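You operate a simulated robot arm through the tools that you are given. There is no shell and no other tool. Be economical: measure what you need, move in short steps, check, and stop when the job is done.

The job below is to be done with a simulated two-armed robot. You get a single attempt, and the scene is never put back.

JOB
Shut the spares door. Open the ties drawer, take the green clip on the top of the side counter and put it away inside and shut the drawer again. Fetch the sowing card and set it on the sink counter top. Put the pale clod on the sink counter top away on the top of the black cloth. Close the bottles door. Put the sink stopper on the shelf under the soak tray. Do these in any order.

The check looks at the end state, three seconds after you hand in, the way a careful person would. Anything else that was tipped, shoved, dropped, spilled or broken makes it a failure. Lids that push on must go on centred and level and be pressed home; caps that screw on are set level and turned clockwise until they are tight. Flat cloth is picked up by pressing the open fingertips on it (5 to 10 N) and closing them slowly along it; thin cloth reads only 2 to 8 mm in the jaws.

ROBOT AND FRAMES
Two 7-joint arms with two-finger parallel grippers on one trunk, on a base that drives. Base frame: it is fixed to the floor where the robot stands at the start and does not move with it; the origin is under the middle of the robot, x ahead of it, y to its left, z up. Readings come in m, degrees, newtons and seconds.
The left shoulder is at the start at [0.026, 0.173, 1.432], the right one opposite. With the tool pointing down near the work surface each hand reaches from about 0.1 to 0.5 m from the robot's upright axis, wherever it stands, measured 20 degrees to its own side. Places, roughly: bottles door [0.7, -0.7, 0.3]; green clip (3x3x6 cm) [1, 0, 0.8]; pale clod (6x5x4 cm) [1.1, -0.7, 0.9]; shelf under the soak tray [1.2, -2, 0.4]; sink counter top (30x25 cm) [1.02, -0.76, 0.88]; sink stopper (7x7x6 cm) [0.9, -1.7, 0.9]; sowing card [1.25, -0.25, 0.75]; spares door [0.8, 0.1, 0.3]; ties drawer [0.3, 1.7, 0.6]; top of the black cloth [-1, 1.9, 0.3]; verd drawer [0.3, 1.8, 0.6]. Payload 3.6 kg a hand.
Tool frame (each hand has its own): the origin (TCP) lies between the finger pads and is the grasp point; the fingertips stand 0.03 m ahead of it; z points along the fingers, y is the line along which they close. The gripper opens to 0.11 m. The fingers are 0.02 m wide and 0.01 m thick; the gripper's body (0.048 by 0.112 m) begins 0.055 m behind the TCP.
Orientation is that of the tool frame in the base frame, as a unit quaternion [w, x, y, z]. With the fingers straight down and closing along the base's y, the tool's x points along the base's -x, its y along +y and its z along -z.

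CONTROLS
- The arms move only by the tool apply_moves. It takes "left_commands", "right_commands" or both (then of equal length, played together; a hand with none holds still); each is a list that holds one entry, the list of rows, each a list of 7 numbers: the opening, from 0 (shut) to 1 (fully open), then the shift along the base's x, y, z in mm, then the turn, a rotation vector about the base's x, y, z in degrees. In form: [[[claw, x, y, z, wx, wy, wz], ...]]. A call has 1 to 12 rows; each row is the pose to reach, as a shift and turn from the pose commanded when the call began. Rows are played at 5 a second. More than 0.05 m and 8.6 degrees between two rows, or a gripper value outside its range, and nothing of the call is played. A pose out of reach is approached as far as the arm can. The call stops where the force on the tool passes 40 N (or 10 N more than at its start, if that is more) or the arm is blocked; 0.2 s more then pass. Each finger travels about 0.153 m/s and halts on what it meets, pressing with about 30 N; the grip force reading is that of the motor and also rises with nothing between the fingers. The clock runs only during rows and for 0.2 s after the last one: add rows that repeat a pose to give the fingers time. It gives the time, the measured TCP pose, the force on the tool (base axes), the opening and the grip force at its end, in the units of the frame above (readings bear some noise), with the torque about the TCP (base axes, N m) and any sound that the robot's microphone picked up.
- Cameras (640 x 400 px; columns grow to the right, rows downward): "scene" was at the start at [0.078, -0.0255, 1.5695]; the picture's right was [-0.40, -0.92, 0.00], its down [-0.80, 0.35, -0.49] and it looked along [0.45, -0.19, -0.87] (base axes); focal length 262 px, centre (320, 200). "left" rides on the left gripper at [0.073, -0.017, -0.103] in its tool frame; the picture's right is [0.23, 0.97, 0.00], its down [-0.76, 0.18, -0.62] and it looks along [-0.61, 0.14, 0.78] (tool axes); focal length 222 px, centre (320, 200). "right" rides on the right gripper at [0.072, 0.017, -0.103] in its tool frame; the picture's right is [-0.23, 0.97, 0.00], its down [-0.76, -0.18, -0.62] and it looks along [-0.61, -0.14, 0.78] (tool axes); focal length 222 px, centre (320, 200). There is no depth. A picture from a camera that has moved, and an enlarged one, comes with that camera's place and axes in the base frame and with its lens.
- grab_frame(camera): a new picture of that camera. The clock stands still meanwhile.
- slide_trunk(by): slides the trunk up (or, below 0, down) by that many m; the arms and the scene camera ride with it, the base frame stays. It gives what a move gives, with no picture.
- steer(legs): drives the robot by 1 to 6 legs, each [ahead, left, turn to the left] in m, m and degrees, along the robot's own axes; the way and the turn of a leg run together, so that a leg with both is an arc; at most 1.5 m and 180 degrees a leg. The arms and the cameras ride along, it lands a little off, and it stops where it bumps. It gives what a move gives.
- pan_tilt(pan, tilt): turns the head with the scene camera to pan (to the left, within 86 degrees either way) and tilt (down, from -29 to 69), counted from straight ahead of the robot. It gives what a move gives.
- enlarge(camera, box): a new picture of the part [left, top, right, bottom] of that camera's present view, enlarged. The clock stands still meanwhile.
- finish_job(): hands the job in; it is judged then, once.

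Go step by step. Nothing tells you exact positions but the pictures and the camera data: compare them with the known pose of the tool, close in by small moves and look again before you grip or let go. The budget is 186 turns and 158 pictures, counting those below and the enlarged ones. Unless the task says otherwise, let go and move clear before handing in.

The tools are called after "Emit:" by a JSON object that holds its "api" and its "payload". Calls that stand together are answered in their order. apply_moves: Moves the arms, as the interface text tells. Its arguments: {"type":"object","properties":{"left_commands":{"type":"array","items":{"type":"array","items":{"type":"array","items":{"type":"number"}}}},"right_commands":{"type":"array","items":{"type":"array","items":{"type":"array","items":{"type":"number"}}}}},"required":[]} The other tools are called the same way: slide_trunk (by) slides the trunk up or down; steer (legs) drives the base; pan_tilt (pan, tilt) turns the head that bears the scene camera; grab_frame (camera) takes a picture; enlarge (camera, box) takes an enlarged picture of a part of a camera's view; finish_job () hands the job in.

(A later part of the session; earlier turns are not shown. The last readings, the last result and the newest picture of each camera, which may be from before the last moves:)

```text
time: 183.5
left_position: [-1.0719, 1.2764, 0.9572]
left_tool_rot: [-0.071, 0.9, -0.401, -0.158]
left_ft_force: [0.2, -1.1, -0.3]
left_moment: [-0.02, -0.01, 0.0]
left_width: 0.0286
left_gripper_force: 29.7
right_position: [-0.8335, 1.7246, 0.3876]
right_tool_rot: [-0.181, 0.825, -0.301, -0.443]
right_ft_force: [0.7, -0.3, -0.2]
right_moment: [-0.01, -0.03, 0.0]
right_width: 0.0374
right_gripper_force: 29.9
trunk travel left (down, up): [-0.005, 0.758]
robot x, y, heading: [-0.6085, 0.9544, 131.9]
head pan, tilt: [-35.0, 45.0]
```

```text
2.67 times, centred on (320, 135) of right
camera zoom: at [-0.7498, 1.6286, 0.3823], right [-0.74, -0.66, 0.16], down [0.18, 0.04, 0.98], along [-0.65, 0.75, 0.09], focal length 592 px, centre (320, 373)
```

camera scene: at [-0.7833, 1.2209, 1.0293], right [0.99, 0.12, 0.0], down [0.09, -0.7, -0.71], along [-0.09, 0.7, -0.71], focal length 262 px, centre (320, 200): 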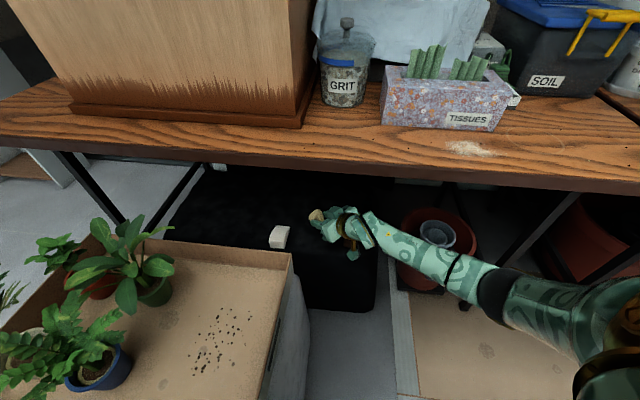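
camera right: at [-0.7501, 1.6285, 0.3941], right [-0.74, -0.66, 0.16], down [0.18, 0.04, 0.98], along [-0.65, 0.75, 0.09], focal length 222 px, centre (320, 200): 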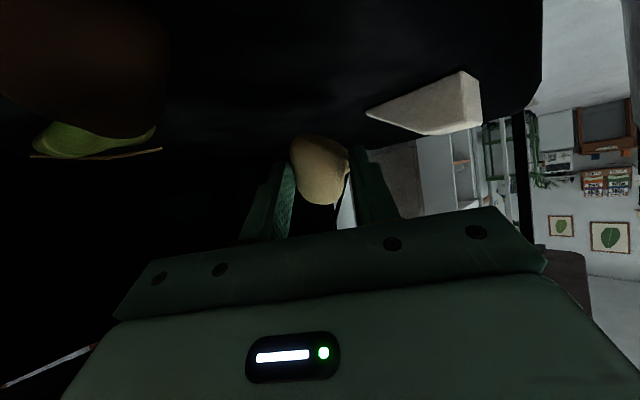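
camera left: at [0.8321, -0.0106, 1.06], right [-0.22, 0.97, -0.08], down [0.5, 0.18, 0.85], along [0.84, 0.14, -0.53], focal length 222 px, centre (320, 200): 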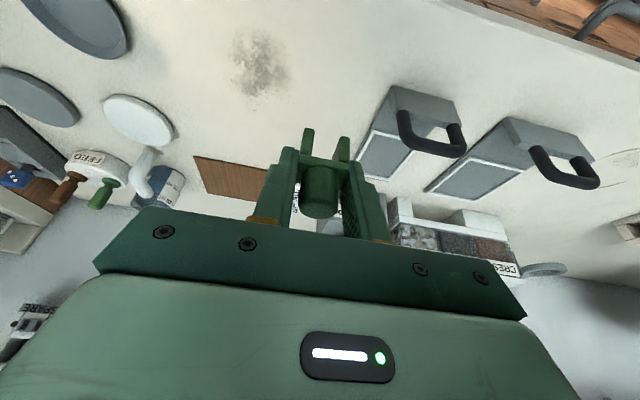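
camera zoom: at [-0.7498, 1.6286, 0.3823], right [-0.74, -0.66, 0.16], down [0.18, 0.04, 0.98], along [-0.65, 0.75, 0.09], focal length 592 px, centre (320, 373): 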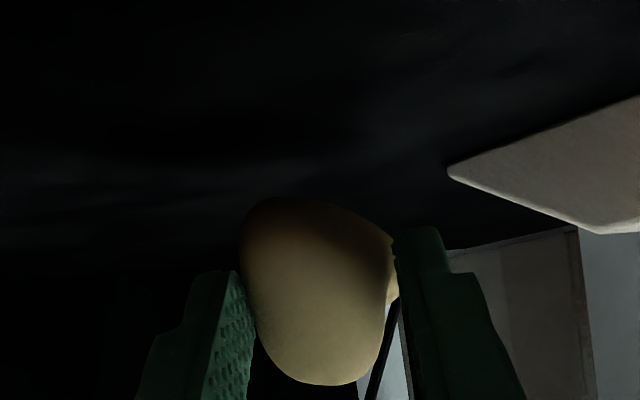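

Emit:
{"api": "apply_moves", "payload": {"right_commands": [[[0.2, -10, -9, 0, 0, 0, 0], [0.2, -10, -9, -6, 0, 0, 0], [0.2, -10, -9, -10, 0, 0, 0], [0.2, -10, -9, -13, 0, 0, 0], [0.2, -10, -9, -16, 0, 0, 0], [0.2, -10, -9, -16, 0, 0, 0]]]}}

Emit:
{"api": "enlarge", "payload": {"camera": "right", "box": [0, 0, 480, 240]}}

```text
time: 184.9
left_position: [-1.0725, 1.2754, 0.9572]
left_tool_rot: [-0.07, 0.899, -0.401, -0.16]
left_ft_force: [-0.8, 0.4, 0.4]
left_moment: [-0.01, 0.02, 0.03]
left_width: 0.0291
left_gripper_force: 30.4
right_position: [-0.8438, 1.7158, 0.3723]
right_tool_rot: [-0.181, 0.825, -0.301, -0.442]
right_ft_force: [-0.2, 0.7, -0.5]
right_moment: [0.02, -0.03, 0.04]
right_width: 0.0374
right_gripper_force: 30.7
trunk travel left (down, up): [-0.005, 0.758]
robot x, y, heading: [-0.6078, 0.9548, 132.1]
head pan, tilt: [-35.0, 45.0]
```

```text
1.33 times, centred on (240, 120) of right
camera zoom: at [-0.7602, 1.6194, 0.3662], right [-0.74, -0.66, 0.16], down [0.18, 0.04, 0.98], along [-0.65, 0.75, 0.09], focal length 296 px, centre (427, 307)
```

zoom: 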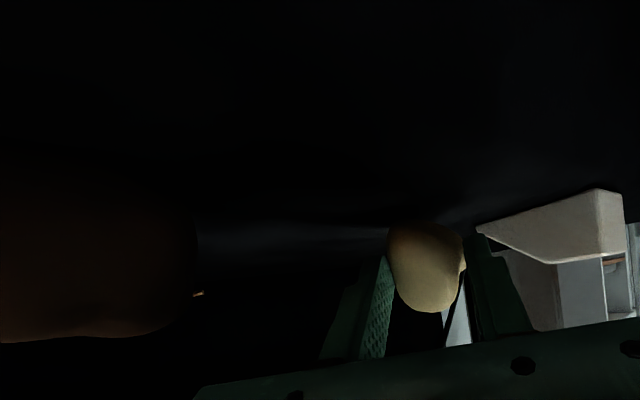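

Emit:
{"api": "apply_moves", "payload": {"right_commands": [[[0.2, 0, 0, -4, 0, 0, 0], [0.2, 0, 0, -7, 0, 0, 0], [0.2, 0, 0, -10, 0, 0, 0], [0.2, 0, 0, -10, 0, 0, 0]]]}}

```text
time: 185.9
left_position: [-1.071, 1.2713, 0.9589]
left_tool_rot: [-0.072, 0.9, -0.4, -0.161]
left_ft_force: [-0.9, 0.0, -0.3]
left_moment: [-0.01, 0.01, -0.01]
left_width: 0.029
left_gripper_force: 30.3
right_position: [-0.8445, 1.7159, 0.368]
right_tool_rot: [-0.184, 0.823, -0.299, -0.447]
right_ft_force: [6.6, -2.4, 32.2]
right_moment: [0.75, 0.21, -0.11]
right_width: 0.0374
right_gripper_force: 30.1
trunk travel left (down, up): [-0.005, 0.758]
robot x, y, heading: [-0.6035, 0.954, 131.8]
head pan, tilt: [-35.0, 45.0]
```

Contact. I ease off a few millimetres and open gently.

Emit:
{"api": "apply_moves", "payload": {"right_commands": [[[0.2, 0, 0, 7, 0, 0, 0], [0.38, 0, 0, 7, 0, 0, 0], [0.42, 0, 0, 7, 0, 0, 0], [0.46, 0, 0, 7, 0, 0, 0], [0.5, 0, 0, 7, 0, 0, 0], [0.5, 0, 0, 7, 0, 0, 0]]]}}

Emit:
{"api": "grab_frame", "payload": {"camera": "right"}}

```text
time: 187.3
left_position: [-1.073, 1.275, 0.957]
left_tool_rot: [-0.07, 0.9, -0.4, -0.159]
left_ft_force: [-0.3, 0.1, 0.1]
left_moment: [0.0, 0.01, 0.01]
left_width: 0.0289
left_gripper_force: 30.1
right_position: [-0.8432, 1.7149, 0.3686]
right_tool_rot: [-0.18, 0.826, -0.3, -0.442]
right_ft_force: [0.1, -0.9, -0.8]
right_moment: [0.03, -0.05, -0.02]
right_width: 0.0552
right_gripper_force: 0.0
trunk travel left (down, up): [-0.005, 0.758]
robot x, y, heading: [-0.6101, 0.9554, 131.8]
head pan, tilt: [-35.0, 45.0]
```

```text
38 pictures are left
camera right: at [-0.7596, 1.6191, 0.3632], right [-0.74, -0.66, 0.16], down [0.18, 0.04, 0.98], along [-0.65, 0.75, 0.09], focal length 222 px, centre (320, 200)
```

right: 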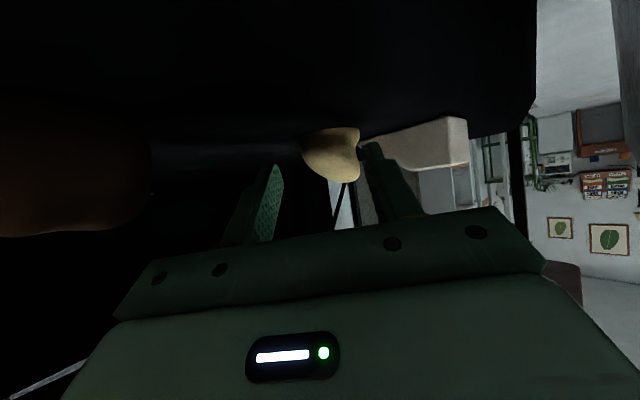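

Clod sits on the cloth. Open slightly more and retract along the tool axis, then reverse out.

Emit:
{"api": "apply_moves", "payload": {"right_commands": [[[0.6, 0, 0, 2, 0, 0, 0], [0.6, 3, -3, 5, 0, 0, 0], [0.6, 15, -14, 18, 0, 0, 0], [0.6, 30, -28, 32, 0, 0, 0], [0.6, 40, -45, 45, 0, 0, 0]]]}}

Emit:
{"api": "grab_frame", "payload": {"camera": "right"}}

```text
time: 188.5
left_position: [-1.0723, 1.2752, 0.9562]
left_tool_rot: [-0.071, 0.9, -0.4, -0.159]
left_ft_force: [-0.9, 0.1, -1.3]
left_moment: [0.02, -0.01, -0.02]
left_width: 0.0289
left_gripper_force: 30.2
right_position: [-0.7957, 1.686, 0.4088]
right_tool_rot: [-0.175, 0.825, -0.299, -0.446]
right_ft_force: [0.1, -0.2, -0.1]
right_moment: [0.03, -0.02, 0.03]
right_width: 0.0661
right_gripper_force: 0.1
right hand out of reach, approached as far as the arm can: row 4, 5
trunk travel left (down, up): [-0.005, 0.758]
robot x, y, heading: [-0.6072, 0.9562, 131.9]
head pan, tilt: [-35.0, 45.0]
```

```text
37 pictures are left
camera right: at [-0.7109, 1.591, 0.4033], right [-0.73, -0.66, 0.17], down [0.19, 0.05, 0.98], along [-0.66, 0.75, 0.09], focal length 222 px, centre (320, 200)
```

right: 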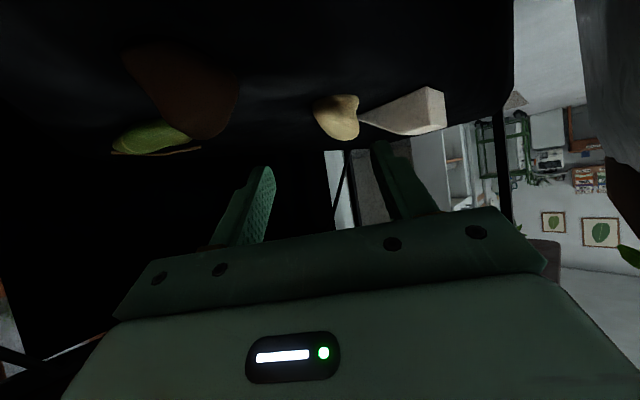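

Clod done. Reverse out and head for the ties drawer.

Emit:
{"api": "steer", "payload": {"legs": [[-0.3, 0, 0], [0, 0, -42]]}}

Emit:
{"api": "pan_tilt", "payload": {"pan": -30, "tilt": 25}}

Emit:
{"api": "grab_frame", "payload": {"camera": "scene"}}

```text
time: 192.5
left_position: [-0.5378, 1.2831, 0.9578]
left_tool_rot: [0.123, -0.695, 0.697, 0.123]
left_ft_force: [-0.6, 0.5, 0.1]
left_moment: [0.0, 0.02, -0.03]
left_width: 0.0288
left_gripper_force: 30.0
right_position: [-0.0577, 1.4013, 0.4092]
right_tool_rot: [-0.324, 0.662, -0.577, -0.353]
right_ft_force: [0.4, 0.0, -0.5]
right_moment: [0.01, -0.02, -0.04]
right_width: 0.0661
right_gripper_force: 0.1
trunk travel left (down, up): [-0.005, 0.758]
robot x, y, heading: [-0.4114, 0.7354, 89.6]
head pan, tilt: [-35.0, 45.0]
```

```text
time: 193.3
left_position: [-0.5377, 1.2828, 0.9562]
left_tool_rot: [0.123, -0.695, 0.698, 0.123]
left_ft_force: [0.4, -0.9, 0.5]
left_moment: [-0.01, -0.02, 0.01]
left_width: 0.029
left_gripper_force: 29.8
right_position: [-0.0555, 1.4021, 0.4091]
right_tool_rot: [-0.325, 0.662, -0.576, -0.353]
right_ft_force: [0.5, -0.2, 0.2]
right_moment: [0.01, -0.02, -0.03]
right_width: 0.0658
right_gripper_force: 0.1
trunk travel left (down, up): [-0.005, 0.758]
robot x, y, heading: [-0.4092, 0.7346, 89.9]
head pan, tilt: [-30.0, 25.0]
```

```text
36 pictures are left
camera scene: at [-0.3619, 1.0616, 1.0599], right [0.86, -0.5, 0.0], down [-0.21, -0.37, -0.91], along [0.46, 0.78, -0.42], focal length 262 px, centre (320, 200)
```

scene: 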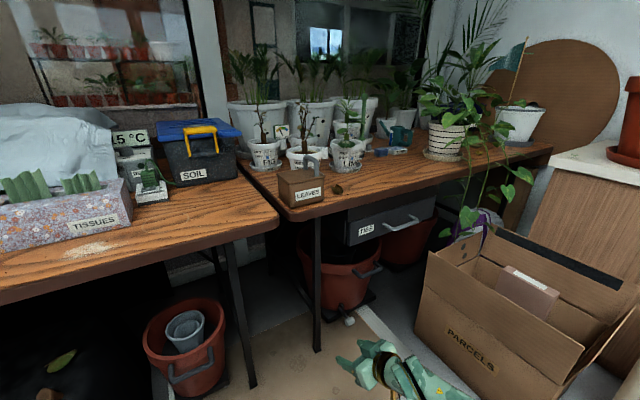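

Handle of the TIES drawer is near [0.26,1.59,0.614], just under the bench lip. I roll the right hand 90° so the fingers can close vertically on the horizontal bar.

Emit:
{"api": "apply_moves", "payload": {"right_commands": [[[0.6, 0, -10, 17, 0.7, -6.7, 4.3], [0.6, 0, -20, 34, 1.4, -13.4, 8.6], [0.6, 0, -30, 51, 2.2, -20.2, 13], [0.6, 0, -40, 68, 2.9, -26.9, 17.3], [0.6, 0, -50, 85, 3.6, -33.6, 21.6], [0.6, 0, -60, 102, 4.4, -40.4, 25.9], [0.6, 0, -70, 119, 5.1, -47.1, 30.2], [0.6, 0, -80, 136, 5.8, -53.8, 34.5], [0.6, 0, -90, 153, 6.5, -60.5, 38.9], [0.6, 0, -100, 170, 7.3, -67.3, 43.2], [0.6, 0, -100, 187, 8, -74, 47.5]]]}}

Emit:
{"api": "grab_frame", "payload": {"camera": "right"}}

```text
time: 195.7
left_position: [-0.539, 1.2827, 0.9575]
left_tool_rot: [0.124, -0.695, 0.698, 0.123]
left_ft_force: [-0.5, 0.1, 0.4]
left_moment: [0.0, -0.02, 0.0]
left_width: 0.0291
left_gripper_force: 30.0
right_position: [-0.0374, 1.4013, 0.7397]
right_tool_rot: [-0.44, 0.896, 0.039, -0.035]
right_ft_force: [-0.3, -0.1, -0.6]
right_moment: [0.0, 0.0, 0.02]
right_width: 0.066
right_gripper_force: 0.0
right hand out of reach, approached as far as the arm can: row 1, 2, 3, 4, 5, 6, 7, 8, 9, 10, 11
trunk travel left (down, up): [-0.005, 0.758]
robot x, y, heading: [-0.4065, 0.7341, 89.7]
head pan, tilt: [-30.0, 25.0]
```

```text
35 pictures are left
camera right: at [0.0461, 1.3164, 0.7866], right [-0.19, -0.61, -0.77], down [-0.7, -0.46, 0.54], along [-0.68, 0.64, -0.35], focal length 222 px, centre (320, 200)
```

right: 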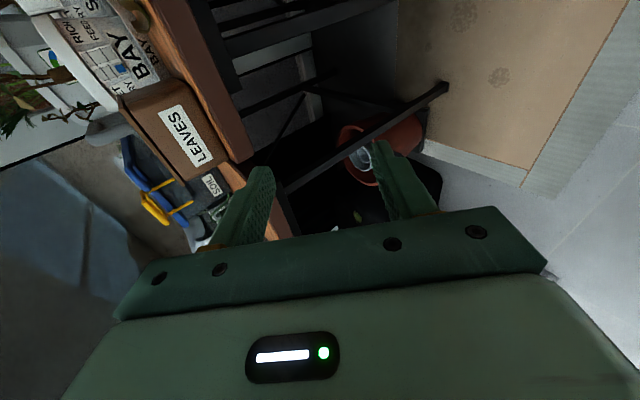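

Emit:
{"api": "apply_moves", "payload": {"right_commands": [[[0.6, 0, -15, -25, 4, 0, 0], [0.6, 0, -20, -50, 8, 0, 0], [0.6, 0, -20, -75, 12, 0, 0], [0.6, 0, -20, -100, 16, 0, 0], [0.6, 0, -20, -125, 20, 0, 0]]]}}

Emit:
{"api": "grab_frame", "payload": {"camera": "scene"}}

```text
time: 196.9
left_position: [-0.539, 1.2837, 0.9563]
left_tool_rot: [0.124, -0.695, 0.698, 0.122]
left_ft_force: [-0.5, -0.8, 0.0]
left_moment: [-0.01, 0.02, -0.05]
left_width: 0.0291
left_gripper_force: 30.4
right_position: [-0.0023, 1.468, 0.7933]
right_tool_rot: [-0.52, 0.852, 0.034, -0.048]
right_ft_force: [-0.7, -0.9, 0.5]
right_moment: [-0.02, -0.01, 0.02]
right_width: 0.066
right_gripper_force: 0.0
right hand out of reach, approached as far as the arm can: row 1, 2, 3, 4, 5
trunk travel left (down, up): [-0.005, 0.758]
robot x, y, heading: [-0.4103, 0.734, 89.7]
head pan, tilt: [-30.0, 25.0]
```

```text
34 pictures are left
camera scene: at [-0.3618, 1.0618, 1.0599], right [0.86, -0.5, 0.0], down [-0.21, -0.37, -0.91], along [0.46, 0.78, -0.42], focal length 262 px, centre (320, 200)
```

scene: 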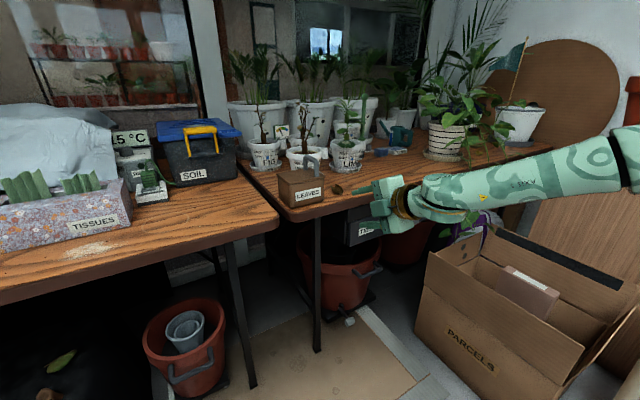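

Emit:
{"api": "steer", "payload": {"legs": [[-0.17, 0, 0], [0, -0.27, 0]]}}

Emit:
{"api": "apply_moves", "payload": {"right_commands": [[[0.6, 0, -10, -25, -4, 0, 0], [0.6, 0, -20, -55, -8, 0, 0], [0.6, 0, -20, -90, -10, 0, 0], [0.6, 0, -20, -125, -10, 0, 0], [0.6, 0, -20, -160, -8, 0, 0], [0.6, 0, -10, -180, -6, 0, 0]]]}}

Emit:
{"api": "grab_frame", "payload": {"camera": "scene"}}

```text
time: 199.9
left_position: [-0.267, 1.1132, 0.9564]
left_tool_rot: [0.122, -0.694, 0.699, 0.124]
left_ft_force: [-0.1, -0.7, -1.1]
left_moment: [0.01, 0.04, 0.01]
left_width: 0.0289
left_gripper_force: 30.1
right_position: [0.2701, 1.2947, 0.7923]
right_tool_rot: [-0.519, 0.853, 0.032, -0.046]
right_ft_force: [0.2, -0.3, -1.0]
right_moment: [-0.01, -0.03, -0.03]
right_width: 0.0659
right_gripper_force: 0.1
trunk travel left (down, up): [-0.005, 0.758]
robot x, y, heading: [-0.1409, 0.5653, 89.5]
head pan, tilt: [-30.0, 25.0]
```

```text
time: 201.3
left_position: [-0.2662, 1.1133, 0.9553]
left_tool_rot: [0.123, -0.693, 0.699, 0.123]
left_ft_force: [0.3, 0.0, -1.4]
left_moment: [0.04, 0.03, -0.04]
left_width: 0.0288
left_gripper_force: 29.7
right_position: [0.2889, 1.3319, 0.6514]
right_tool_rot: [-0.454, 0.889, 0.026, -0.055]
right_ft_force: [-0.1, 0.0, -0.2]
right_moment: [0.01, 0.0, 0.0]
right_width: 0.0662
right_gripper_force: 0.1
right hand out of reach, approached as far as the arm can: row 4, 5, 6
trunk travel left (down, up): [-0.005, 0.758]
robot x, y, heading: [-0.1434, 0.5642, 89.4]
head pan, tilt: [-30.0, 25.0]
```

```text
33 pictures are left
camera scene: at [-0.0916, 0.8907, 1.0597], right [0.86, -0.51, 0.0], down [-0.22, -0.37, -0.91], along [0.46, 0.78, -0.42], focal length 262 px, centre (320, 200)
```

scene: 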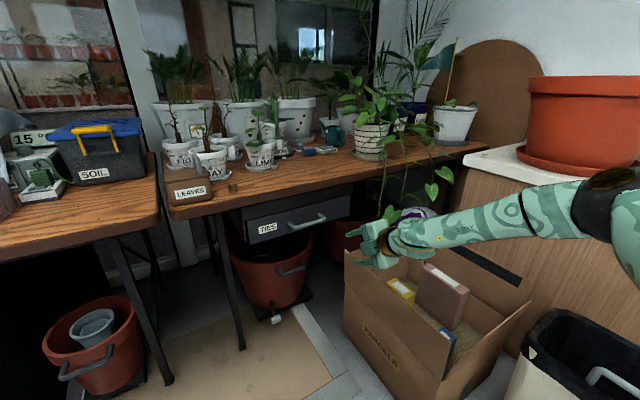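

Emit:
{"api": "steer", "payload": {"legs": [[0.15, 0.015, 0]]}}

Emit:
{"api": "apply_moves", "payload": {"right_commands": [[[0.6, 0, -10, -10, 0, 0, 0], [0.6, 0, -20, -25, 0, 0, 0], [0.6, 0, -20, -35, 0, 0, 0]]]}}

Emit:
{"api": "grab_frame", "payload": {"camera": "right"}}

Emit:
{"api": "grab_frame", "payload": {"camera": "scene"}}

```text
time: 202.6
left_position: [-0.2801, 1.2636, 0.9571]
left_tool_rot: [0.122, -0.694, 0.699, 0.123]
left_ft_force: [-0.9, 0.1, -0.3]
left_moment: [0.02, -0.04, 0.02]
left_width: 0.029
left_gripper_force: 29.5
right_position: [0.2754, 1.4835, 0.6509]
right_tool_rot: [-0.455, 0.889, 0.026, -0.055]
right_ft_force: [0.0, -0.2, -0.6]
right_moment: [0.0, 0.01, 0.03]
right_width: 0.0659
right_gripper_force: 0.0
trunk travel left (down, up): [-0.005, 0.758]
robot x, y, heading: [-0.1516, 0.7142, 89.5]
head pan, tilt: [-30.0, 25.0]
```

```text
time: 203.4
left_position: [-0.2802, 1.2631, 0.955]
left_tool_rot: [0.123, -0.694, 0.699, 0.123]
left_ft_force: [0.7, -0.7, 0.0]
left_moment: [-0.02, -0.01, 0.03]
left_width: 0.0286
left_gripper_force: 30.2
right_position: [0.2832, 1.4831, 0.6324]
right_tool_rot: [-0.447, 0.892, 0.026, -0.059]
right_ft_force: [0.5, -0.2, -0.1]
right_moment: [0.01, 0.03, 0.03]
right_width: 0.066
right_gripper_force: 0.0
right hand out of reach, approached as far as the arm can: row 1, 2, 3
trunk travel left (down, up): [-0.005, 0.758]
robot x, y, heading: [-0.1528, 0.7132, 89.4]
head pan, tilt: [-30.0, 25.0]
```

```text
32 pictures are left
camera right: at [0.3685, 1.3967, 0.6742], right [-0.23, -0.6, -0.76], down [-0.68, -0.46, 0.57], along [-0.7, 0.65, -0.3], focal length 222 px, centre (320, 200)
```

right: 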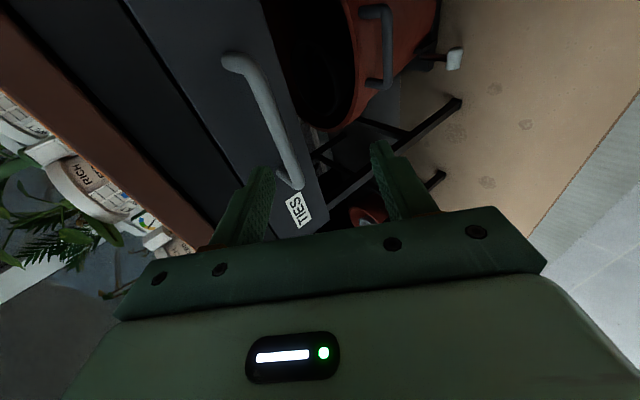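

```text
31 pictures are left
camera scene: at [-0.1053, 1.0406, 1.0599], right [0.86, -0.51, 0.0], down [-0.21, -0.36, -0.91], along [0.46, 0.78, -0.42], focal length 262 px, centre (320, 200)
```

scene: 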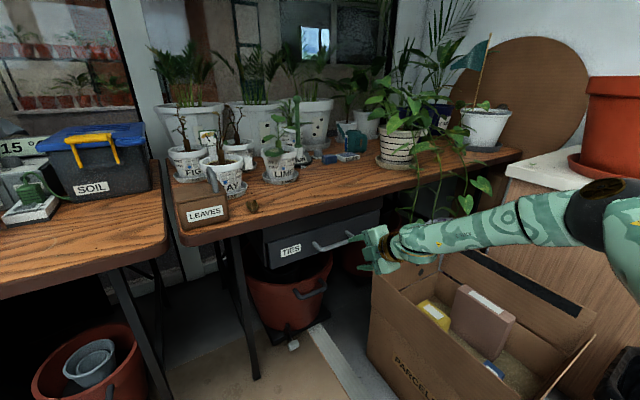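

Handle confirmed at x 0.21–0.34, y≈1.588, z≈0.612. I come at it from slightly above with a small opening.

Emit:
{"api": "apply_moves", "payload": {"right_commands": [[[0.4, 0, -35, 15, 0, 0, 0], [0.27, -5, -70, 30, 0, 0, 0], [0.27, -5, -80, 30, 0, 0, 0]]]}}

Emit:
{"api": "steer", "payload": {"legs": [[0.12, 0.0, 0]]}}

Emit:
{"api": "grab_frame", "payload": {"camera": "right"}}

```text
time: 204.2
left_position: [-0.2805, 1.263, 0.9569]
left_tool_rot: [0.122, -0.693, 0.7, 0.123]
left_ft_force: [-1.3, 0.1, -0.9]
left_moment: [0.03, 0.0, 0.0]
left_width: 0.0287
left_gripper_force: 30.2
right_position: [0.2872, 1.4239, 0.688]
right_tool_rot: [-0.445, 0.893, 0.025, -0.059]
right_ft_force: [0.8, 0.4, -0.6]
right_moment: [0.0, -0.02, 0.04]
right_width: 0.0294
right_gripper_force: 0.0
right hand out of reach, approached as far as the arm can: row 1, 2, 3
trunk travel left (down, up): [-0.005, 0.758]
robot x, y, heading: [-0.1544, 0.7149, 89.7]
head pan, tilt: [-30.0, 25.0]
```

```text
time: 205.5
left_position: [-0.2794, 1.3854, 0.9558]
left_tool_rot: [0.122, -0.694, 0.699, 0.123]
left_ft_force: [-0.1, 0.3, -1.1]
left_moment: [0.0, 0.0, -0.01]
left_width: 0.0289
left_gripper_force: 30.1
right_position: [0.2883, 1.5461, 0.6877]
right_tool_rot: [-0.445, 0.893, 0.023, -0.058]
right_ft_force: [0.4, -0.3, -0.7]
right_moment: [0.0, 0.0, 0.01]
right_width: 0.0299
right_gripper_force: 0.0
trunk travel left (down, up): [-0.005, 0.758]
robot x, y, heading: [-0.151, 0.8361, 89.7]
head pan, tilt: [-30.0, 25.0]
```

```text
30 pictures are left
camera right: at [0.3733, 1.4609, 0.7284], right [-0.23, -0.61, -0.76], down [-0.67, -0.46, 0.58], along [-0.7, 0.65, -0.3], focal length 222 px, centre (320, 200)
```

right: 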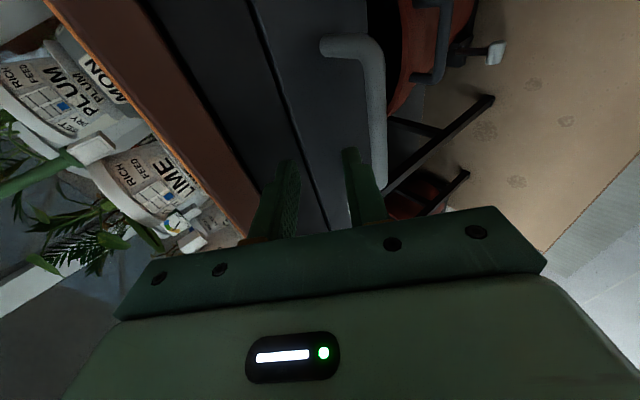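

Emit:
{"api": "apply_moves", "payload": {"right_commands": [[[0.27, -6, 5, -20, 0, 0, 0], [0.27, -10, 10, -37, 0, 0, 0], [0.27, -13, 19, -52, 0, 0, 0], [0.27, -13, 28, -65, 0, 0, 0], [0.27, -13, 28, -65, 0, 0, 0]]]}}

Emit:
{"api": "grab_frame", "payload": {"camera": "right"}}

```text
time: 206.4
left_position: [-0.2781, 1.38, 0.9592]
left_tool_rot: [0.125, -0.692, 0.701, 0.123]
left_ft_force: [0.8, 0.4, 0.1]
left_moment: [0.03, 0.0, 0.0]
left_width: 0.0292
left_gripper_force: 30.2
right_position: [0.2825, 1.5783, 0.6522]
right_tool_rot: [-0.445, 0.893, 0.025, -0.063]
right_ft_force: [-7.7, -35.5, 21.6]
right_moment: [0.84, -0.11, 0.06]
right_width: 0.0273
right_gripper_force: 0.0
right hand out of reach, approached as far as the arm can: row 1, 2, 3, 4
trunk travel left (down, up): [-0.005, 0.758]
robot x, y, heading: [-0.1531, 0.8316, 89.1]
head pan, tilt: [-30.0, 25.0]
stopped in row 4 (right hand): the force on the tool passed its limit at 50 N (the readings are from after the stop); the commanded pose is now the measured one
```

```text
29 pictures are left
camera right: at [0.368, 1.493, 0.6932], right [-0.24, -0.61, -0.76], down [-0.67, -0.46, 0.58], along [-0.71, 0.64, -0.3], focal length 222 px, centre (320, 200)
```

right: 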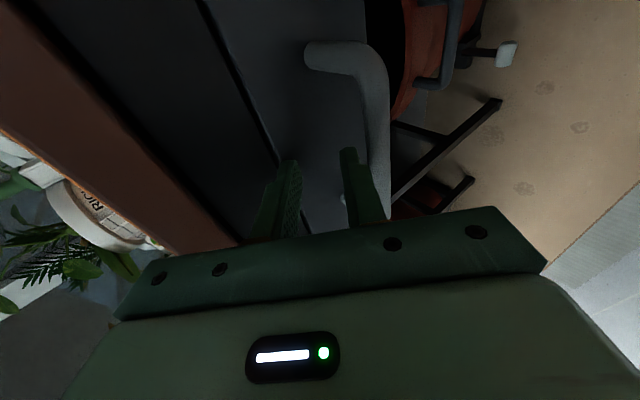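

Emit:
{"api": "apply_moves", "payload": {"right_commands": [[[0.27, 0, -15, 10, 0, 0, 0], [0.27, 0, -30, 20, -4, 0, 0], [0.27, 0, -45, 20, -8, 0, 0]]]}}

Emit:
{"api": "steer", "payload": {"legs": [[-0.04, 0.0, 0]]}}

Emit:
{"api": "apply_moves", "payload": {"right_commands": [[[0.27, 0, 10, -15, 0, 0, 0], [0.27, 0, 20, -30, 0, 0, 0]]]}}

```text
time: 207.2
left_position: [-0.278, 1.3847, 0.9559]
left_tool_rot: [0.123, -0.692, 0.7, 0.122]
left_ft_force: [-0.1, -0.2, 0.0]
left_moment: [-0.01, 0.0, 0.02]
left_width: 0.0293
left_gripper_force: 30.2
right_position: [0.2841, 1.5385, 0.6663]
right_tool_rot: [-0.378, 0.923, 0.019, -0.064]
right_ft_force: [-0.1, -0.1, -0.2]
right_moment: [0.02, 0.01, -0.03]
right_width: 0.0296
right_gripper_force: 0.0
trunk travel left (down, up): [-0.005, 0.758]
robot x, y, heading: [-0.1533, 0.8381, 89.4]
head pan, tilt: [-30.0, 25.0]
```

```text
time: 208.1
left_position: [-0.2795, 1.3431, 0.958]
left_tool_rot: [0.123, -0.693, 0.7, 0.122]
left_ft_force: [-0.1, 0.4, 0.1]
left_moment: [0.03, 0.0, 0.01]
left_width: 0.0289
left_gripper_force: 29.9
right_position: [0.2832, 1.4954, 0.6675]
right_tool_rot: [-0.378, 0.923, 0.019, -0.065]
right_ft_force: [-0.8, -0.2, 0.3]
right_moment: [0.0, 0.01, -0.01]
right_width: 0.0298
right_gripper_force: 0.1
trunk travel left (down, up): [-0.005, 0.758]
robot x, y, heading: [-0.1518, 0.7918, 88.8]
head pan, tilt: [-30.0, 25.0]
```

```text
time: 208.7
left_position: [-0.2783, 1.3447, 0.9562]
left_tool_rot: [0.123, -0.693, 0.7, 0.123]
left_ft_force: [0.1, -0.1, 0.2]
left_moment: [0.02, -0.02, -0.01]
left_width: 0.0288
left_gripper_force: 30.3
right_position: [0.283, 1.5158, 0.6349]
right_tool_rot: [-0.379, 0.923, 0.019, -0.063]
right_ft_force: [-0.2, 0.4, -0.8]
right_moment: [-0.03, 0.0, 0.0]
right_width: 0.0296
right_gripper_force: 0.1
trunk travel left (down, up): [-0.005, 0.758]
robot x, y, heading: [-0.1521, 0.7925, 89.3]
head pan, tilt: [-30.0, 25.0]
```

Emit:
{"api": "apply_moves", "payload": {"right_commands": [[[0.27, -4, 18, 15, 0, 0, 0], [0.27, -8, 36, 17, 0, 0, 0], [0.27, -8, 48, 4, 0, 0, 0], [0.27, -8, 59, -8, 0, 0, 0], [0.27, -8, 59, -8, 0, 0, 0]]]}}

Emit:
{"api": "grab_frame", "payload": {"camera": "right"}}

```text
time: 209.6
left_position: [-0.2783, 1.3386, 0.9601]
left_tool_rot: [0.125, -0.69, 0.702, 0.123]
left_ft_force: [0.1, 0.4, -0.4]
left_moment: [-0.02, 0.01, -0.01]
left_width: 0.0289
left_gripper_force: 29.8
right_position: [0.2758, 1.5586, 0.6495]
right_tool_rot: [-0.383, 0.921, 0.021, -0.065]
right_ft_force: [-7.7, -33.5, 28.4]
right_moment: [-0.91, -0.07, 0.05]
right_width: 0.0317
right_gripper_force: 1.9
trunk travel left (down, up): [-0.005, 0.758]
robot x, y, heading: [-0.152, 0.7939, 89.0]
head pan, tilt: [-30.0, 25.0]
stopped in row 4 (right hand): the force on the tool passed its limit at 52 N (the readings are from after the stop); the commanded pose is now the measured one
```

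```text
28 pictures are left
camera right: at [0.3614, 1.4798, 0.7011], right [-0.24, -0.71, -0.66], down [-0.67, -0.38, 0.64], along [-0.7, 0.6, -0.38], focal length 222 px, centre (320, 200)
```

right: 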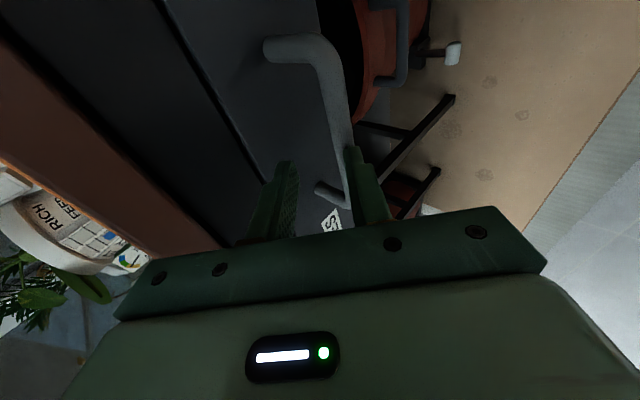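

Emit:
{"api": "apply_moves", "payload": {"right_commands": [[[0.36, 0, -8, 8, 0, 0, 0], [0.36, 0, -14, 4, 0, 0, 0], [0.36, 0, -10, -6, 0, 0, 0], [0.36, 0, -5, -16, 0, 0, 0], [0.36, 0, 0, -25, 0, 0, 0], [0.36, 0, 0, -25, 0, 0, 0]]]}}

Emit:
{"api": "grab_frame", "payload": {"camera": "right"}}

```text
time: 210.9
left_position: [-0.2765, 1.3438, 0.9569]
left_tool_rot: [0.124, -0.691, 0.701, 0.122]
left_ft_force: [-0.4, 0.4, -0.4]
left_moment: [-0.03, 0.01, -0.01]
left_width: 0.029
left_gripper_force: 29.9
right_position: [0.2768, 1.5631, 0.6168]
right_tool_rot: [-0.378, 0.923, 0.019, -0.064]
right_ft_force: [0.3, 0.0, 0.5]
right_moment: [0.02, -0.01, 0.02]
right_width: 0.0398
right_gripper_force: 0.1
trunk travel left (down, up): [-0.005, 0.758]
robot x, y, heading: [-0.1506, 0.7931, 88.9]
head pan, tilt: [-30.0, 25.0]
```

```text
27 pictures are left
camera right: at [0.3624, 1.4844, 0.6689], right [-0.24, -0.71, -0.66], down [-0.67, -0.37, 0.64], along [-0.7, 0.59, -0.39], focal length 222 px, centre (320, 200)
```

right: 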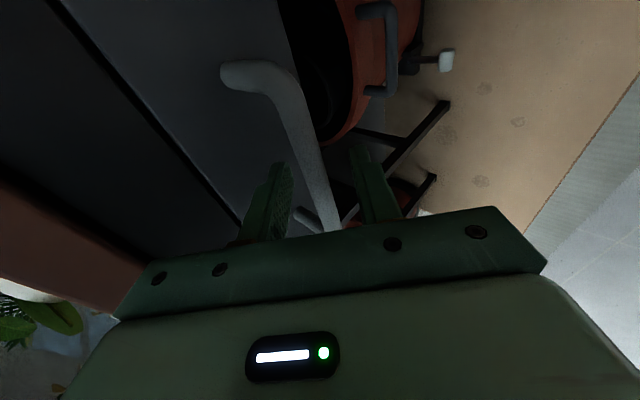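

The bar is now between the fingers. Close on it.

Emit:
{"api": "apply_moves", "payload": {"right_commands": [[[0.25, 0, 0, 0, 0, 0, 0], [0.12, 0, 0, 0, 0, 0, 0], [0.0, 0, 0, 0, 0, 0, 0], [0.0, 0, 0, 0, 0, 0, 0], [0.0, 0, 0, 0, 0, 0, 0]]]}}

```text
time: 212.2
left_position: [-0.277, 1.343, 0.9574]
left_tool_rot: [0.124, -0.691, 0.701, 0.123]
left_ft_force: [0.0, 0.0, -0.7]
left_moment: [0.01, -0.05, -0.01]
left_width: 0.029
left_gripper_force: 29.7
right_position: [0.2767, 1.5636, 0.6169]
right_tool_rot: [-0.38, 0.922, 0.02, -0.065]
right_ft_force: [3.3, 2.6, 8.9]
right_moment: [0.12, -0.65, 0.71]
right_width: 0.0136
right_gripper_force: 45.7
trunk travel left (down, up): [-0.005, 0.758]
robot x, y, heading: [-0.1572, 0.7965, 89.1]
head pan, tilt: [-30.0, 25.0]
```

Bar gripped (14 mm). Pull the drawer by driving back.

Emit:
{"api": "steer", "payload": {"legs": [[-0.2, 0.0, 0]]}}

Emit:
{"api": "grab_frame", "payload": {"camera": "scene"}}

```text
time: 213.8
left_position: [-0.2778, 1.1395, 0.9581]
left_tool_rot: [0.124, -0.691, 0.701, 0.123]
left_ft_force: [-0.2, 0.3, 0.3]
left_moment: [-0.04, 0.0, 0.02]
left_width: 0.0288
left_gripper_force: 29.9
right_position: [0.2763, 1.3595, 0.617]
right_tool_rot: [-0.38, 0.923, 0.017, -0.065]
right_ft_force: [19.3, -0.8, 15.8]
right_moment: [0.09, -0.79, 0.49]
right_width: 0.014
right_gripper_force: 45.2
trunk travel left (down, up): [-0.005, 0.758]
robot x, y, heading: [-0.1571, 0.5926, 88.9]
head pan, tilt: [-30.0, 25.0]
```

```text
26 pictures are left
camera scene: at [-0.1054, 0.9162, 1.0606], right [0.86, -0.51, 0.0], down [-0.22, -0.36, -0.91], along [0.47, 0.78, -0.42], focal length 262 px, centre (320, 200)
```

scene: 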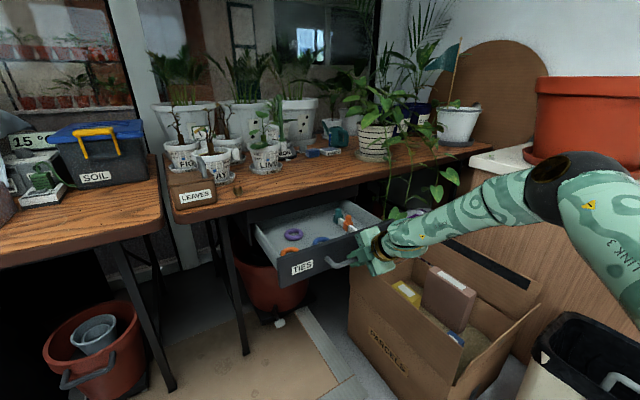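

Emit:
{"api": "enlarge", "payload": {"camera": "scene", "box": [230, 180, 400, 300]}}

```text
3.33 times, centred on (315, 240) of scene
camera zoom: at [-0.1054, 0.9162, 1.0606], right [0.86, -0.51, 0.0], down [-0.22, -0.36, -0.91], along [0.47, 0.78, -0.42], focal length 872 px, centre (337, 67)
```

zoom: 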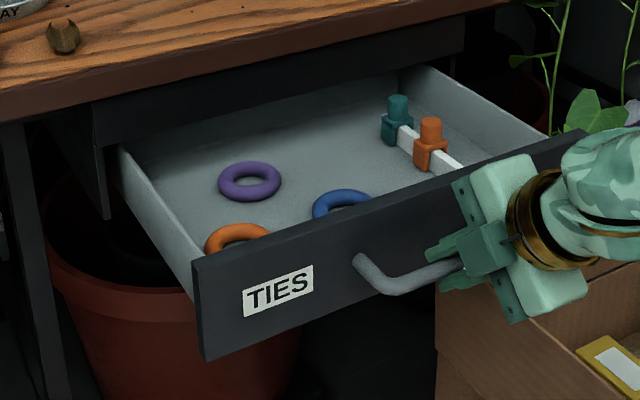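

Drawer is open about 0.2 m with rings and clips inside; free floor near [0.195,1.45]. I release the handle and back off to bring the left hand over.

Emit:
{"api": "apply_moves", "payload": {"right_commands": [[[0.2, 0, 0, 0, 0, 0, 0], [0.36, 0, 0, 0, 0, 0, 0], [0.36, 0, 0, 0, 0, 0, 0], [0.36, 0, -15, 15, 0, 0, 0], [0.36, 0, -30, 30, 0, 0, 0]]]}}

Emit:
{"api": "steer", "payload": {"legs": [[-0.15, 0.0, 0]]}}

Emit:
{"api": "slide_trunk", "payload": {"by": 0.2}}

Emit:
{"api": "apply_moves", "payload": {"right_commands": [[[0.3, -25, -25, 20, 0, 0, 0], [0.2, -50, -50, 40, 0, 0, 0], [0.1, -75, -75, 60, 0, 0, 0], [0, -100, -100, 80, 0, 0, 0], [0, -110, -130, 90, 0, 0, 0], [0, -120, -160, 100, 0, 0, 0]]]}}

Emit:
{"api": "grab_frame", "payload": {"camera": "scene"}}

```text
time: 215.0
left_position: [-0.2797, 1.1409, 0.9573]
left_tool_rot: [0.124, -0.691, 0.702, 0.122]
left_ft_force: [-1.3, 0.4, 0.0]
left_moment: [-0.02, -0.02, -0.02]
left_width: 0.0289
left_gripper_force: 29.8
right_position: [0.2749, 1.3292, 0.6468]
right_tool_rot: [-0.379, 0.923, 0.017, -0.062]
right_ft_force: [0.8, 0.0, -0.5]
right_moment: [-0.05, -0.02, 0.01]
right_width: 0.0396
right_gripper_force: 0.0
trunk travel left (down, up): [-0.005, 0.758]
robot x, y, heading: [-0.1577, 0.5912, 89.3]
head pan, tilt: [-30.0, 25.0]
```

```text
time: 216.3
left_position: [-0.2818, 0.9937, 0.9581]
left_tool_rot: [0.123, -0.69, 0.702, 0.121]
left_ft_force: [-0.2, 0.1, 0.7]
left_moment: [0.02, 0.01, -0.01]
left_width: 0.0289
left_gripper_force: 30.3
right_position: [0.2739, 1.1806, 0.6466]
right_tool_rot: [-0.379, 0.923, 0.016, -0.062]
right_ft_force: [-1.3, -0.4, 0.0]
right_moment: [-0.03, -0.04, 0.02]
right_width: 0.0394
right_gripper_force: 0.1
trunk travel left (down, up): [-0.005, 0.758]
robot x, y, heading: [-0.1612, 0.4415, 89.0]
head pan, tilt: [-30.0, 25.0]
```

```text
time: 218.5
left_position: [-0.2815, 0.9939, 1.1555]
left_tool_rot: [0.123, -0.691, 0.701, 0.122]
left_ft_force: [0.6, 0.7, -0.8]
left_moment: [-0.02, -0.04, -0.03]
left_width: 0.029
left_gripper_force: 29.8
right_position: [0.2736, 1.1807, 0.8464]
right_tool_rot: [-0.378, 0.923, 0.017, -0.063]
right_ft_force: [-0.9, 0.0, 0.0]
right_moment: [-0.01, -0.01, 0.0]
right_width: 0.0397
right_gripper_force: 0.1
trunk travel left (down, up): [-0.205, 0.558]
robot x, y, heading: [-0.1605, 0.4429, 89.1]
head pan, tilt: [-30.0, 25.0]
```

```text
time: 219.9
left_position: [-0.2816, 0.9928, 1.1571]
left_tool_rot: [0.125, -0.69, 0.703, 0.123]
left_ft_force: [-0.5, -0.6, -0.6]
left_moment: [0.02, 0.0, -0.03]
left_width: 0.0288
left_gripper_force: 30.0
right_position: [0.1549, 1.0197, 0.9487]
right_tool_rot: [-0.381, 0.922, 0.016, -0.063]
right_ft_force: [-0.2, 0.1, -0.5]
right_moment: [-0.01, -0.01, -0.03]
right_width: 0.0
right_gripper_force: 29.9
trunk travel left (down, up): [-0.205, 0.558]
robot x, y, heading: [-0.1586, 0.4405, 89.1]
head pan, tilt: [-30.0, 25.0]
```

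```text
24 pictures are left
camera scene: at [-0.1107, 0.6465, 1.2744], right [0.86, -0.52, 0.0], down [-0.22, -0.36, -0.91], along [0.47, 0.78, -0.42], focal length 262 px, centre (320, 200)
```

scene: 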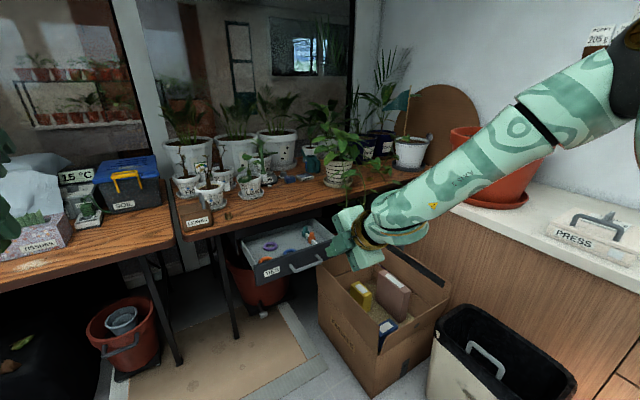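

Emit:
{"api": "apply_moves", "payload": {"right_commands": [[[0, -10, -30, 10, 0, 0, 0], [0, -20, -60, 20, 0, 0, 0], [0, -30, -90, 30, 0, 0, 0]]]}}

Emit:
{"api": "steer", "payload": {"legs": [[0, -0.43, 1], [0.34, 0, 0]]}}

Emit:
{"api": "pan_tilt", "payload": {"pan": 5, "tilt": 45}}

Emit:
{"api": "grab_frame", "payload": {"camera": "scene"}}

```text
time: 220.7
left_position: [-0.2819, 0.993, 1.1577]
left_tool_rot: [0.125, -0.69, 0.702, 0.122]
left_ft_force: [1.0, 0.0, -0.5]
left_moment: [0.04, -0.01, 0.01]
left_width: 0.0289
left_gripper_force: 30.6
right_position: [0.1238, 0.93, 0.9793]
right_tool_rot: [-0.38, 0.923, 0.016, -0.062]
right_ft_force: [-0.2, -0.4, -0.2]
right_moment: [0.01, 0.0, -0.01]
right_width: 0.0
right_gripper_force: 30.0
trunk travel left (down, up): [-0.205, 0.558]
robot x, y, heading: [-0.1607, 0.4437, 89.0]
head pan, tilt: [-30.0, 25.0]
```

```text
time: 225.2
left_position: [0.1416, 1.3303, 1.1573]
left_tool_rot: [0.123, -0.696, 0.696, 0.122]
left_ft_force: [-0.8, 1.0, 0.1]
left_moment: [0.0, 0.02, 0.0]
left_width: 0.0291
left_gripper_force: 29.9
right_position: [0.548, 1.2738, 0.9765]
right_tool_rot: [-0.379, 0.923, 0.024, -0.066]
right_ft_force: [0.5, -0.1, 0.1]
right_moment: [0.02, 0.01, -0.03]
right_width: 0.0
right_gripper_force: 30.3
trunk travel left (down, up): [-0.205, 0.558]
robot x, y, heading: [0.2714, 0.7804, 89.7]
head pan, tilt: [-30.0, 25.0]
```

```text
time: 226.2
left_position: [0.1419, 1.3296, 1.1564]
left_tool_rot: [0.124, -0.695, 0.697, 0.123]
left_ft_force: [-0.4, 0.3, -0.2]
left_moment: [-0.01, -0.02, 0.0]
left_width: 0.0289
left_gripper_force: 29.7
right_position: [0.5473, 1.2733, 0.9784]
right_tool_rot: [-0.379, 0.923, 0.023, -0.065]
right_ft_force: [0.2, -0.1, 0.1]
right_moment: [-0.01, 0.0, 0.0]
right_width: 0.0
right_gripper_force: 29.5
trunk travel left (down, up): [-0.205, 0.558]
robot x, y, heading: [0.2686, 0.7784, 89.7]
head pan, tilt: [5.0, 45.0]
```

```text
23 pictures are left
camera scene: at [0.2641, 0.9871, 1.2437], right [1.0, 0.08, 0.0], down [0.06, -0.7, -0.71], along [-0.06, 0.7, -0.71], focal length 262 px, centre (320, 200)
```

scene: 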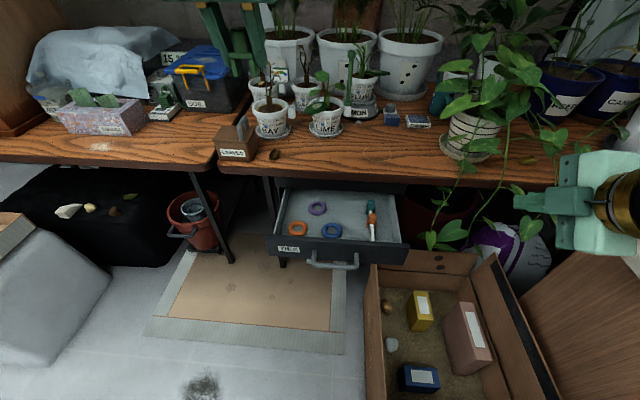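

I see a free spot in the drawer near its front at [0.203,1.45] between the rings. Lower the clip there with the left hand.

Emit:
{"api": "apply_moves", "payload": {"left_commands": [[[0.1, 15, 25, -30, 0, 0, 0], [0.1, 30, 50, -65, 0, 0, 0], [0.1, 45, 75, -100, 0, 0, 0], [0.1, 55, 95, -140, 0, 0, 0], [0.1, 61, 110, -185, 0, 0, 0], [0.1, 61, 115, -230, 0, 0, 0], [0.1, 61, 116, -275, 0, 0, 0], [0.1, 61, 116, -320, 0, 0, 0], [0.1, 61, 117, -360, 0, 0, 0], [0.1, 61, 117, -390, 0, 0, 0]]]}}

Emit:
{"api": "enlarge", "payload": {"camera": "scene", "box": [200, 160, 440, 310]}}

Emit:
{"api": "grab_frame", "payload": {"camera": "left"}}

```text
time: 228.4
left_position: [0.2018, 1.446, 0.7659]
left_tool_rot: [0.123, -0.696, 0.697, 0.122]
left_ft_force: [-0.7, 0.3, -0.7]
left_moment: [-0.01, 0.0, -0.03]
left_width: 0.0288
left_gripper_force: 30.0
right_position: [0.5492, 1.2728, 0.9779]
right_tool_rot: [-0.38, 0.923, 0.024, -0.065]
right_ft_force: [-0.1, 0.4, 0.8]
right_moment: [-0.04, 0.0, 0.03]
right_width: 0.0
right_gripper_force: 29.7
trunk travel left (down, up): [-0.205, 0.558]
robot x, y, heading: [0.2703, 0.7819, 89.7]
head pan, tilt: [5.0, 45.0]
```

```text
2.67 times, centred on (320, 235) of scene
camera zoom: at [0.2641, 0.9873, 1.2436], right [1.0, 0.08, 0.0], down [0.06, -0.71, -0.71], along [-0.06, 0.7, -0.71], focal length 698 px, centre (320, 107)
```

zoom: 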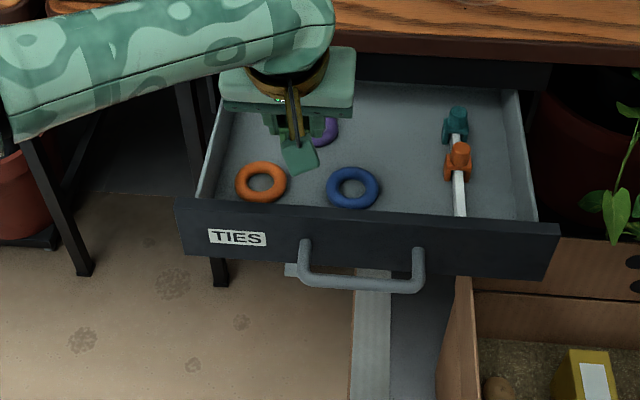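

```text
21 pictures are left
camera left: at [0.2167, 1.3428, 0.8385], right [-0.97, -0.21, -0.08], down [-0.18, 0.5, 0.85], along [-0.14, 0.84, -0.53], focal length 222 px, centre (320, 200)
```

left: 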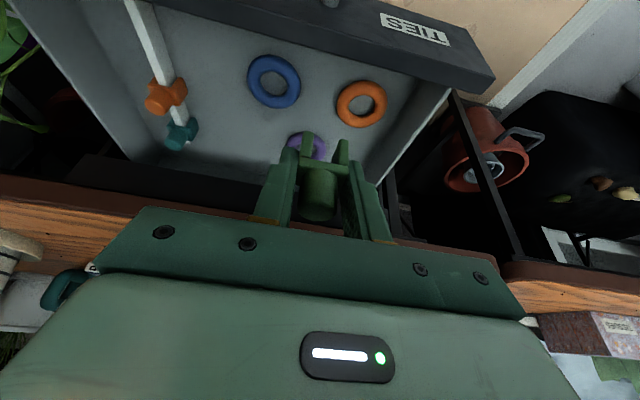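

Emit:
{"api": "apply_moves", "payload": {"left_commands": [[[0.1, 2, 3, -40, 0, 0, 0], [0.1, 2, 6, -75, 0, 0, 0], [0.1, 2, 6, -100, 0, 0, 0], [0.1, 2, 6, -110, 0, 0, 0], [0.1, 2, 6, -115, 0, 0, 0], [0.1, 2, 6, -115, 0, 0, 0]]]}}

Emit:
{"api": "grab_frame", "payload": {"camera": "left"}}

```text
time: 229.8
left_position: [0.2033, 1.4508, 0.6514]
left_tool_rot: [0.123, -0.696, 0.697, 0.122]
left_ft_force: [-0.4, 0.0, -0.2]
left_moment: [-0.01, 0.0, -0.01]
left_width: 0.0286
left_gripper_force: 30.2
right_position: [0.5469, 1.2728, 0.9783]
right_tool_rot: [-0.378, 0.923, 0.023, -0.066]
right_ft_force: [0.2, 0.2, 0.9]
right_moment: [0.02, 0.02, 0.0]
right_width: 0.0002
right_gripper_force: 30.0
trunk travel left (down, up): [-0.205, 0.558]
robot x, y, heading: [0.2716, 0.7777, 89.8]
head pan, tilt: [5.0, 45.0]
```

```text
20 pictures are left
camera left: at [0.2193, 1.3482, 0.7236], right [-0.97, -0.21, -0.08], down [-0.18, 0.5, 0.85], along [-0.14, 0.84, -0.53], focal length 222 px, centre (320, 200)
```

left: 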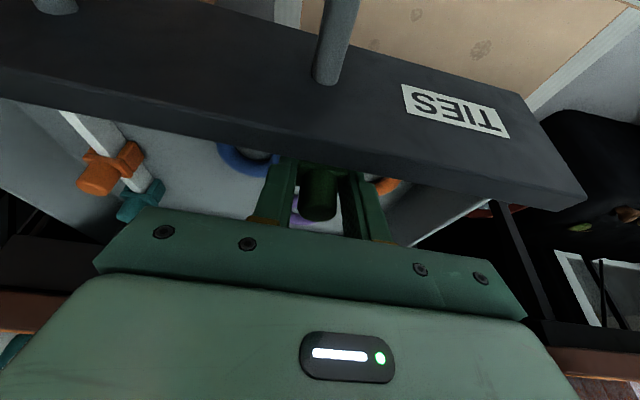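

Emit:
{"api": "apply_moves", "payload": {"left_commands": [[[0.1, 0, 0, -4, 0, 0, 0], [0.1, 0, 0, -8, 0, 0, 0], [0.1, 0, 0, -12, 0, 0, 0], [0.1, 0, 0, -12, 0, 0, 0]]]}}

```text
time: 230.8
left_position: [0.2034, 1.4513, 0.6387]
left_tool_rot: [0.123, -0.696, 0.697, 0.123]
left_ft_force: [-0.6, 0.4, 0.9]
left_moment: [0.02, -0.01, -0.02]
left_width: 0.029
left_gripper_force: 29.7
right_position: [0.5476, 1.2739, 0.9782]
right_tool_rot: [-0.378, 0.923, 0.024, -0.065]
right_ft_force: [0.3, 0.1, 0.0]
right_moment: [0.03, 0.0, 0.0]
right_width: 0.0
right_gripper_force: 30.0
trunk travel left (down, up): [-0.205, 0.558]
robot x, y, heading: [0.2711, 0.781, 89.6]
head pan, tilt: [5.0, 45.0]
```

Emit:
{"api": "apply_moves", "payload": {"left_commands": [[[0.1, 0, 0, -4, 0, 0, 0], [0.1, 0, 0, -8, 0, 0, 0], [0.1, 0, 0, -12, 0, 0, 0], [0.1, 0, 0, -12, 0, 0, 0]]]}}

```text
time: 231.8
left_position: [0.2033, 1.4507, 0.6264]
left_tool_rot: [0.123, -0.696, 0.697, 0.123]
left_ft_force: [1.1, -0.4, -0.3]
left_moment: [-0.02, -0.03, -0.02]
left_width: 0.0289
left_gripper_force: 30.2
right_position: [0.5483, 1.2735, 0.9777]
right_tool_rot: [-0.379, 0.923, 0.023, -0.066]
right_ft_force: [0.4, 0.1, -0.3]
right_moment: [0.01, -0.04, -0.02]
right_width: 0.0
right_gripper_force: 30.4
trunk travel left (down, up): [-0.205, 0.558]
robot x, y, heading: [0.2711, 0.7802, 89.5]
head pan, tilt: [5.0, 45.0]
```

Emit:
{"api": "apply_moves", "payload": {"left_commands": [[[0.1, 0, 2, -3, 0, 0, 0], [0.1, 0, 2, -5, 0, 0, 0], [0.1, 0, 2, -5, 0, 0, 0], [0.3, 0, 2, -5, 0, 0, 0], [0.36, 0, 2, -5, 0, 0, 0], [0.36, 0, 2, -5, 0, 0, 0]]]}}

Emit:
{"api": "grab_frame", "payload": {"camera": "left"}}

```text
time: 233.2
left_position: [0.2045, 1.453, 0.6229]
left_tool_rot: [0.123, -0.696, 0.697, 0.123]
left_ft_force: [0.6, 0.2, 0.6]
left_moment: [0.04, -0.02, 0.01]
left_width: 0.0397
left_gripper_force: 0.0
right_position: [0.5483, 1.272, 0.9765]
right_tool_rot: [-0.379, 0.923, 0.023, -0.066]
right_ft_force: [0.2, -0.3, 0.2]
right_moment: [-0.04, 0.02, -0.01]
right_width: 0.0001
right_gripper_force: 30.3
trunk travel left (down, up): [-0.205, 0.558]
robot x, y, heading: [0.2713, 0.7806, 90.1]
head pan, tilt: [5.0, 45.0]
```

```text
19 pictures are left
camera left: at [0.2192, 1.3507, 0.6945], right [-0.97, -0.21, -0.08], down [-0.18, 0.5, 0.85], along [-0.14, 0.84, -0.53], focal length 222 px, centre (320, 200)
```

left: 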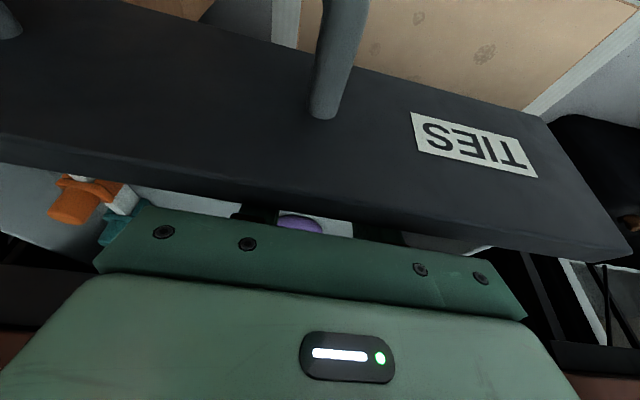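

Released. Lift the left hand straight up and check.

Emit:
{"api": "apply_moves", "payload": {"left_commands": [[[0.36, 0, 0, 20, 0, 0, 0], [0.36, 0, 0, 45, 0, 0, 0], [0.36, 0, -5, 85, 0, 0, 0], [0.36, -10, -20, 130, 0, 0, 0], [0.36, -30, -50, 165, 0, 0, 0], [0.36, -50, -80, 195, 0, 0, 0], [0.36, -70, -110, 220, 0, 0, 0]]]}}

Emit:
{"api": "enlarge", "payload": {"camera": "scene", "box": [200, 160, 440, 310]}}

```text
refused: row 5 steps farther than a row can; nothing moved
```

```text
2.67 times, centred on (320, 235) of scene
camera zoom: at [0.2641, 0.9871, 1.2436], right [1.0, 0.08, 0.0], down [0.06, -0.71, -0.71], along [-0.06, 0.7, -0.71], focal length 698 px, centre (320, 107)
```

zoom: 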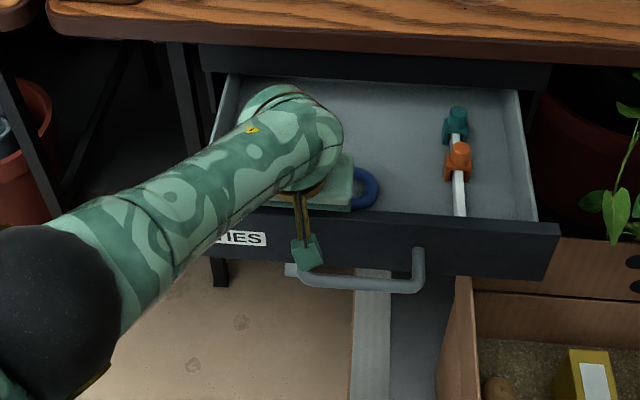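

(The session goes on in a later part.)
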